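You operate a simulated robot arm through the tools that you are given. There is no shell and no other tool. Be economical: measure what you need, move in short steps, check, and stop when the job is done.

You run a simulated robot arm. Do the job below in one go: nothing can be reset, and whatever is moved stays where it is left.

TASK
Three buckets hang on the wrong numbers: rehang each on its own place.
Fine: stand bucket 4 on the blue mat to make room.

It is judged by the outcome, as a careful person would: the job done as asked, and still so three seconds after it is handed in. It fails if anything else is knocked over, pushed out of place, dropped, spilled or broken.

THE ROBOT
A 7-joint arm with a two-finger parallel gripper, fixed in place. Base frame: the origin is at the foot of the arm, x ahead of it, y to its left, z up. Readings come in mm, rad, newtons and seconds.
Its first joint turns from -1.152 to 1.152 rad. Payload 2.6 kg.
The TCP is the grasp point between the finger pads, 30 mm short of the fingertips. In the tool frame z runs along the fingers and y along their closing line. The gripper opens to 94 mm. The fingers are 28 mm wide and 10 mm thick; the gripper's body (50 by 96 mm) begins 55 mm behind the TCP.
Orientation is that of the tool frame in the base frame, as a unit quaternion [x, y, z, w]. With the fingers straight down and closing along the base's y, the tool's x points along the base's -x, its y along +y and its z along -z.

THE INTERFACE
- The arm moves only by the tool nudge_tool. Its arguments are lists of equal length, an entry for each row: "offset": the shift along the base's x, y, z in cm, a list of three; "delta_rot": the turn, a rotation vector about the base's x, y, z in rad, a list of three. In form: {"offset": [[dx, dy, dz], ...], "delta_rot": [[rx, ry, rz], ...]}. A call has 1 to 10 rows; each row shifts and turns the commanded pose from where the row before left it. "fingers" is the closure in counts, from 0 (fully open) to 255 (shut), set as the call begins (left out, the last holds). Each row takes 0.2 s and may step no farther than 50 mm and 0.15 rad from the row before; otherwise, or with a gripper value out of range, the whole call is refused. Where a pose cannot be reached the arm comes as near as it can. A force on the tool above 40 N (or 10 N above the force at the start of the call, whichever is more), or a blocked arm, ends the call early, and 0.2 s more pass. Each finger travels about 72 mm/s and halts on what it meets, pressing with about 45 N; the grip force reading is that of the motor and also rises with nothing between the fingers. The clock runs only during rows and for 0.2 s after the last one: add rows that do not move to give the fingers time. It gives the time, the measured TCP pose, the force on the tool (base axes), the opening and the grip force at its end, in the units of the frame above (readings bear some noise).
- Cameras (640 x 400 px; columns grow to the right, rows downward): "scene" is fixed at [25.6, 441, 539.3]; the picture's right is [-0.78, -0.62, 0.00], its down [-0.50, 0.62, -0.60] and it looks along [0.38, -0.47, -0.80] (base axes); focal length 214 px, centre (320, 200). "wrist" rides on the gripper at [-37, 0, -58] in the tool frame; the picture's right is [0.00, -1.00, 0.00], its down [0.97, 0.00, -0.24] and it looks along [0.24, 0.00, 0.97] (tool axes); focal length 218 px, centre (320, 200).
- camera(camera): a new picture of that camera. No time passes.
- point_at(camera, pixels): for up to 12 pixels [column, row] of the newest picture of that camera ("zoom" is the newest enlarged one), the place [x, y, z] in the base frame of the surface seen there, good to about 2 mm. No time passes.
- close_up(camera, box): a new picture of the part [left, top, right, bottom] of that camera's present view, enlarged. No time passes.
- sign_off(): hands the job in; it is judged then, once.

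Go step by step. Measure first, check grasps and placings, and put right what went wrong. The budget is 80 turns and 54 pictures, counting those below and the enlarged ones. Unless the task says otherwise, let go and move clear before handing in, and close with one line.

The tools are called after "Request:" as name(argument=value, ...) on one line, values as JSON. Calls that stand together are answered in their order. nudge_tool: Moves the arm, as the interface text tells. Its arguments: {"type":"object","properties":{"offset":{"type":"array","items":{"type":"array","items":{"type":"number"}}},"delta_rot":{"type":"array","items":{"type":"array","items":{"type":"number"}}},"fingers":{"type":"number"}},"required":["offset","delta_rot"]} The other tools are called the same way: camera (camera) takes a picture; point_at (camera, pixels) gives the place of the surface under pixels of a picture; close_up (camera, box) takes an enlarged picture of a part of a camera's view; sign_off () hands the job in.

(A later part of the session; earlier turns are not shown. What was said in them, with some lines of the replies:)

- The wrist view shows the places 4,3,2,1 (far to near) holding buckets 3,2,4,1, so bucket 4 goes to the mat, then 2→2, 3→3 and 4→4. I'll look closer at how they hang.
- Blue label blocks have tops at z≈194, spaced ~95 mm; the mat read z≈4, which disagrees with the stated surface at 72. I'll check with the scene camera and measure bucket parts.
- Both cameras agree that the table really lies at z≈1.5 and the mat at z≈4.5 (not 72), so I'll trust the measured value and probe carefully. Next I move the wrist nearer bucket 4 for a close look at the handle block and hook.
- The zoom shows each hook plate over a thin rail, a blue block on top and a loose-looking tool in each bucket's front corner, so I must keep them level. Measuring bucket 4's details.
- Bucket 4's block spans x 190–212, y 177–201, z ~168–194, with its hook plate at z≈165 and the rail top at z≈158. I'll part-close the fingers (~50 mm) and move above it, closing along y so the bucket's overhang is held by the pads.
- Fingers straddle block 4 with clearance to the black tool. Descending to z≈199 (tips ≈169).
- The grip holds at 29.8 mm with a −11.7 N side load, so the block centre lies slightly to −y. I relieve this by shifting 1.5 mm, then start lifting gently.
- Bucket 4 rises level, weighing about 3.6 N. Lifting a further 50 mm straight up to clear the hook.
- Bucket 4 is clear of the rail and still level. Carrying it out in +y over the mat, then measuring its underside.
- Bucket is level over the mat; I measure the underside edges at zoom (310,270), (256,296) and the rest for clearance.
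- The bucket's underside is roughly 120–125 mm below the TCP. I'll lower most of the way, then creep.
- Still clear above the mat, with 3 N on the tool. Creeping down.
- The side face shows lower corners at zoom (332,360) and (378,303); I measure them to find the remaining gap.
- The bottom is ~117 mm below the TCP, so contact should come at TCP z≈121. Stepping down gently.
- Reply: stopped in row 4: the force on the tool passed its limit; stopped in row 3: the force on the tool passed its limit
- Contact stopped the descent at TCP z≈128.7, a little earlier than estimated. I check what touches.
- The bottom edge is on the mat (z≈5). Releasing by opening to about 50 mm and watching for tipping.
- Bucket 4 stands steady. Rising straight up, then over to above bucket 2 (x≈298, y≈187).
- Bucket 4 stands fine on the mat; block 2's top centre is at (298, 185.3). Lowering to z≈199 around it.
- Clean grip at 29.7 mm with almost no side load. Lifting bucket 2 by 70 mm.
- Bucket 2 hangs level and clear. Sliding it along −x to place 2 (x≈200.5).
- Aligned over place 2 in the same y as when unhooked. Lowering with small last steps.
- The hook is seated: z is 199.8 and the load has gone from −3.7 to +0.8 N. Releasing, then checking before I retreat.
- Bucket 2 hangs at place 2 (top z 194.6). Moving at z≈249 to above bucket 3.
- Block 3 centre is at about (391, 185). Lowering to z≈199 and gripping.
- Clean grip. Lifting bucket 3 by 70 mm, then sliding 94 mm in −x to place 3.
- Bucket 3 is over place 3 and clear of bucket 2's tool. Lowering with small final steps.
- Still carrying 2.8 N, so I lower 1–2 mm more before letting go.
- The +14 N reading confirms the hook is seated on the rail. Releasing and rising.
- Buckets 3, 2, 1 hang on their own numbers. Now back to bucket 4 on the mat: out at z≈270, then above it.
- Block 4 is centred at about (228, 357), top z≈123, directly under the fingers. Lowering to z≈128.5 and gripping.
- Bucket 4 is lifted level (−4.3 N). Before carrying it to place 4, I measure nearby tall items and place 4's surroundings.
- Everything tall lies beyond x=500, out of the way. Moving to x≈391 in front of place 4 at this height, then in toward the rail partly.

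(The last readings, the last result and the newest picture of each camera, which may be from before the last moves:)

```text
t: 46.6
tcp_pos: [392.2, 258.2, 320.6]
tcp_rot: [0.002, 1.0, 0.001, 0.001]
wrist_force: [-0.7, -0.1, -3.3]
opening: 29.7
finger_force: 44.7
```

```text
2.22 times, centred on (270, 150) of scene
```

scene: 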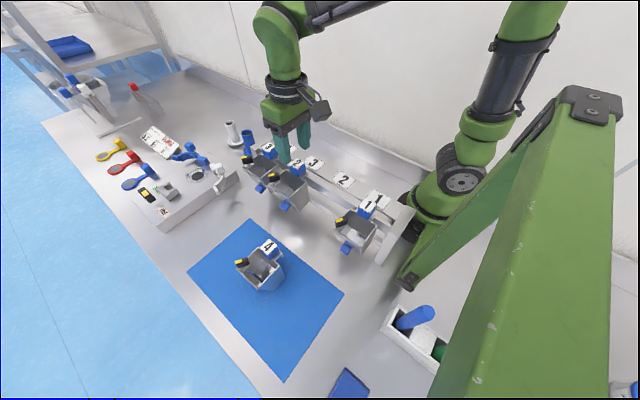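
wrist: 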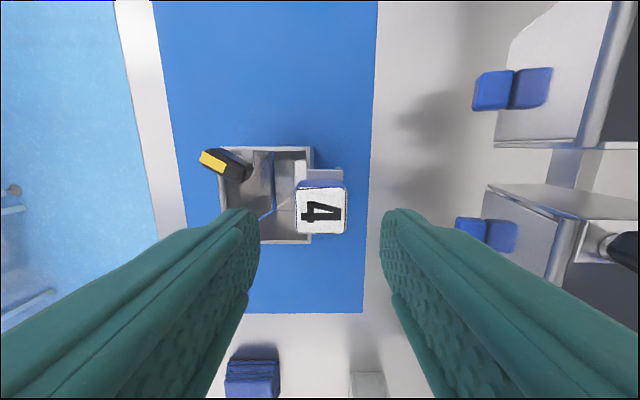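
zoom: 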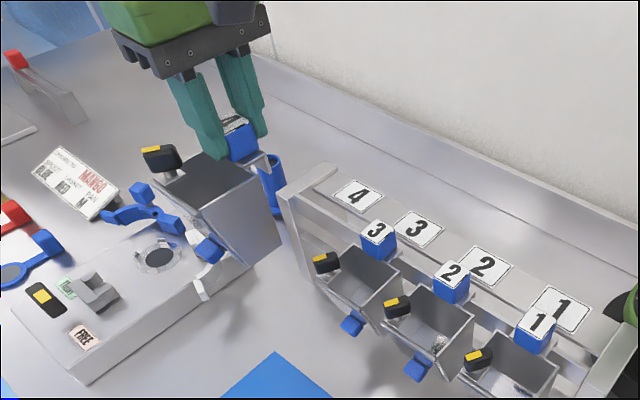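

Level and clear. Moving in to y≈186, then down to z≈270 and checking alignment.

Request:
nudge_tool(offset=[[0, -2, 0], [0, -2.5, 0], [0, -1.7, 0], [0, -1, 0], [0, 0, -2], [0, 0, -2], [0, 0, -1], [0, 0, 0]], delta_rot=[[0, 0, 0], [0, 0, 0], [0, 0, 0], [0, 0, 0], [0, 0, 0], [0, 0, 0], [0, 0, 0], [0, 0, 0]])

Request:
close_up(camera="scene", box=[200, 80, 360, 240])

Request:
camera(camera="wrist")

Request:
point_at(camera="wrist", pixels=[[320, 225], [320, 240], [320, 255], [320, 280], [300, 250], [340, 250], [392, 190]])

```text
t: 48.5
tcp_pos: [391.0, 185.7, 270.2]
tcp_rot: [0.002, 1.0, 0.001, 0.0]
wrist_force: [0.0, 0.8, -3.0]
opening: 29.5
finger_force: 44.6
```

```text
2.50 times, centred on (280, 160) of scene
```

zoom: 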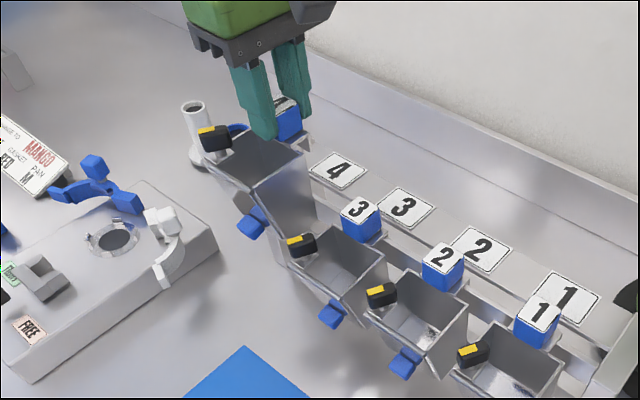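

```text
20 pictures are left
```

wrist: 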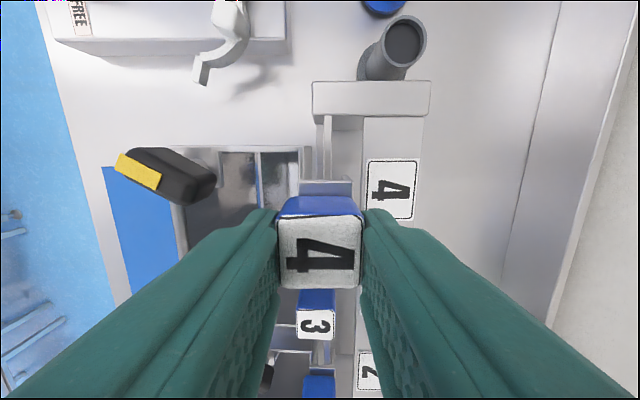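

```text
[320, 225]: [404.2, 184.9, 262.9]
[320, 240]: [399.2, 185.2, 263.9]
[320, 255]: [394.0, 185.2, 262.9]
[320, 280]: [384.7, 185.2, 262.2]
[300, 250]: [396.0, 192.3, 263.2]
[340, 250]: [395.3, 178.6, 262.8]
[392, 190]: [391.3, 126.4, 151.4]
```

Bucket 4 is aligned in y (185.2) and its block is at x≈394 vs label 4 at 391.4; I shift −1 mm and lower.

Request:
nudge_tool(offset=[[-0.1, 0, -1], [0, 0, -1], [0, 0, -1], [0, 0, -1], [0, 0, -1], [0, 0, -0.7], [0, 0, -0.3], [0, 0, 0]], delta_rot=[[0, 0, 0], [0, 0, 0], [0, 0, 0], [0, 0, 0], [0, 0, 0], [0, 0, 0], [0, 0, 0], [0, 0, 0]])

Request:
nudge_tool(offset=[[0, 0, -0.3], [0, 0, -0.2], [0, 0, -0.2], [0, 0, 0]], delta_rot=[[0, 0, 0], [0, 0, 0], [0, 0, 0], [0, 0, 0]])

Request:
close_up(camera="scene", box=[200, 80, 360, 240])

```text
t: 50.2
tcp_pos: [391.2, 185.4, 207.7]
tcp_rot: [0.002, 1.0, 0.001, 0.0]
wrist_force: [-0.5, -0.9, -3.9]
opening: 29.5
finger_force: 45.0
```

```text
t: 51.2
tcp_pos: [389.3, 185.6, 201.7]
tcp_rot: [0.003, 1.0, 0.001, 0.0]
wrist_force: [0.0, -0.1, -3.0]
opening: 29.5
finger_force: 44.7
```

```text
2.50 times, centred on (280, 160) of scene
```

zoom: 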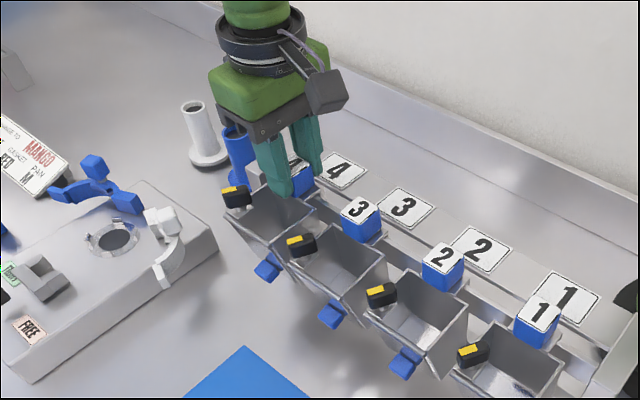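

Still carrying its weight (−3.0 N) at z 201.7, so I lower by another millimetre or two.

Request:
nudge_tool(offset=[[0, 0, -0.1], [0, 0, 0]], delta_rot=[[0, 0, 0], [0, 0, 0]])

```text
t: 51.9
tcp_pos: [391.2, 186.0, 201.7]
tcp_rot: [0.002, 1.0, 0.001, 0.0]
wrist_force: [0.2, 0.3, -3.7]
opening: 29.3
finger_force: 44.9
```

Request:
nudge_tool(offset=[[0, 0, -0.1], [0, 0, 0]], delta_rot=[[0, 0, 0], [0, 0, 0]])

```text
t: 52.5
tcp_pos: [391.5, 186.8, 200.2]
tcp_rot: [0.002, 1.0, 0.0, 0.001]
wrist_force: [-1.1, 0.2, 0.1]
opening: 29.4
finger_force: 44.6
```

The load has gone to 0.1 N at z 200.2, so the hook rests on the rail. Releasing, rising, and checking.

Request:
nudge_tool(offset=[[0, 0, 0], [0, 0, 0], [0, 0, 0]], delta_rot=[[0, 0, 0], [0, 0, 0], [0, 0, 0]], fingers=119)

Request:
nudge_tool(offset=[[0, 0, 1], [0, 0, 2], [0, 0, 3], [0, 0, 4], [0, 0, 4], [0, 0, 0]], delta_rot=[[0, 0, 0], [0, 0, 0], [0, 0, 0], [0, 0, 0], [0, 0, 0], [0, 0, 0]])

Request:
close_up(camera="scene", box=[220, 100, 400, 280])

Request:
camera(camera="wrist")

```text
t: 53.2
tcp_pos: [390.3, 186.2, 200.7]
tcp_rot: [0.002, 1.0, 0.0, 0.001]
wrist_force: [-0.1, -1.0, 0.4]
opening: 50.0
finger_force: 0.1
```

```text
t: 54.6
tcp_pos: [390.6, 186.1, 341.0]
tcp_rot: [0.001, 1.0, 0.001, 0.001]
wrist_force: [0.4, -0.6, -0.2]
opening: 50.2
finger_force: 0.0
```

```text
2.22 times, centred on (310, 190) of scene
```

zoom: 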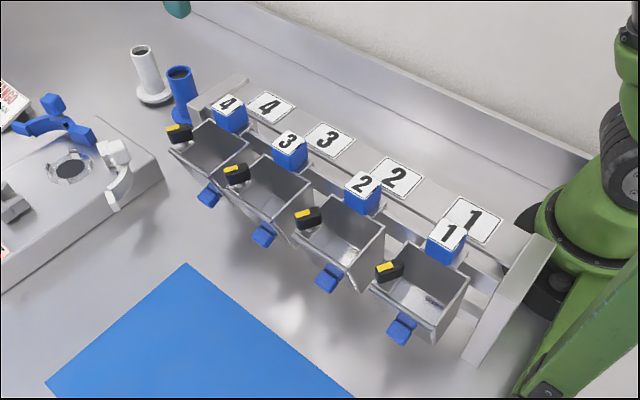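

```text
17 pictures are left
```

wrist: 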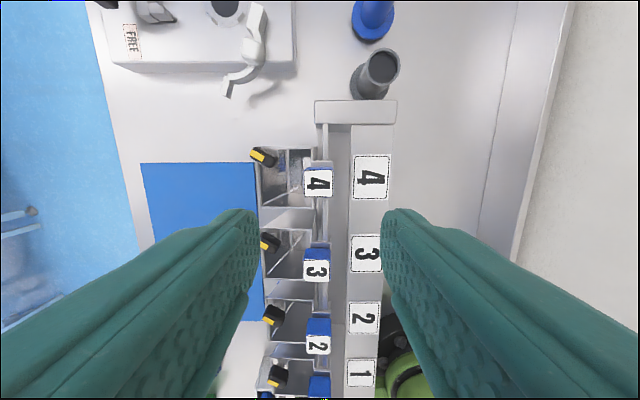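

All four buckets now hang level on their own numbers (4-4, 3-3, 2-2, 1-1), the mat is empty and the arm is clear, so I'm handing in.

Request:
sign_off()

```text
The job is handed in.
```

Buckets 2, 3 and 4 now hang on their own numbers, bucket 1 stayed where it was, the blue mat is clear, and I saw nothing knocked over or spilled.
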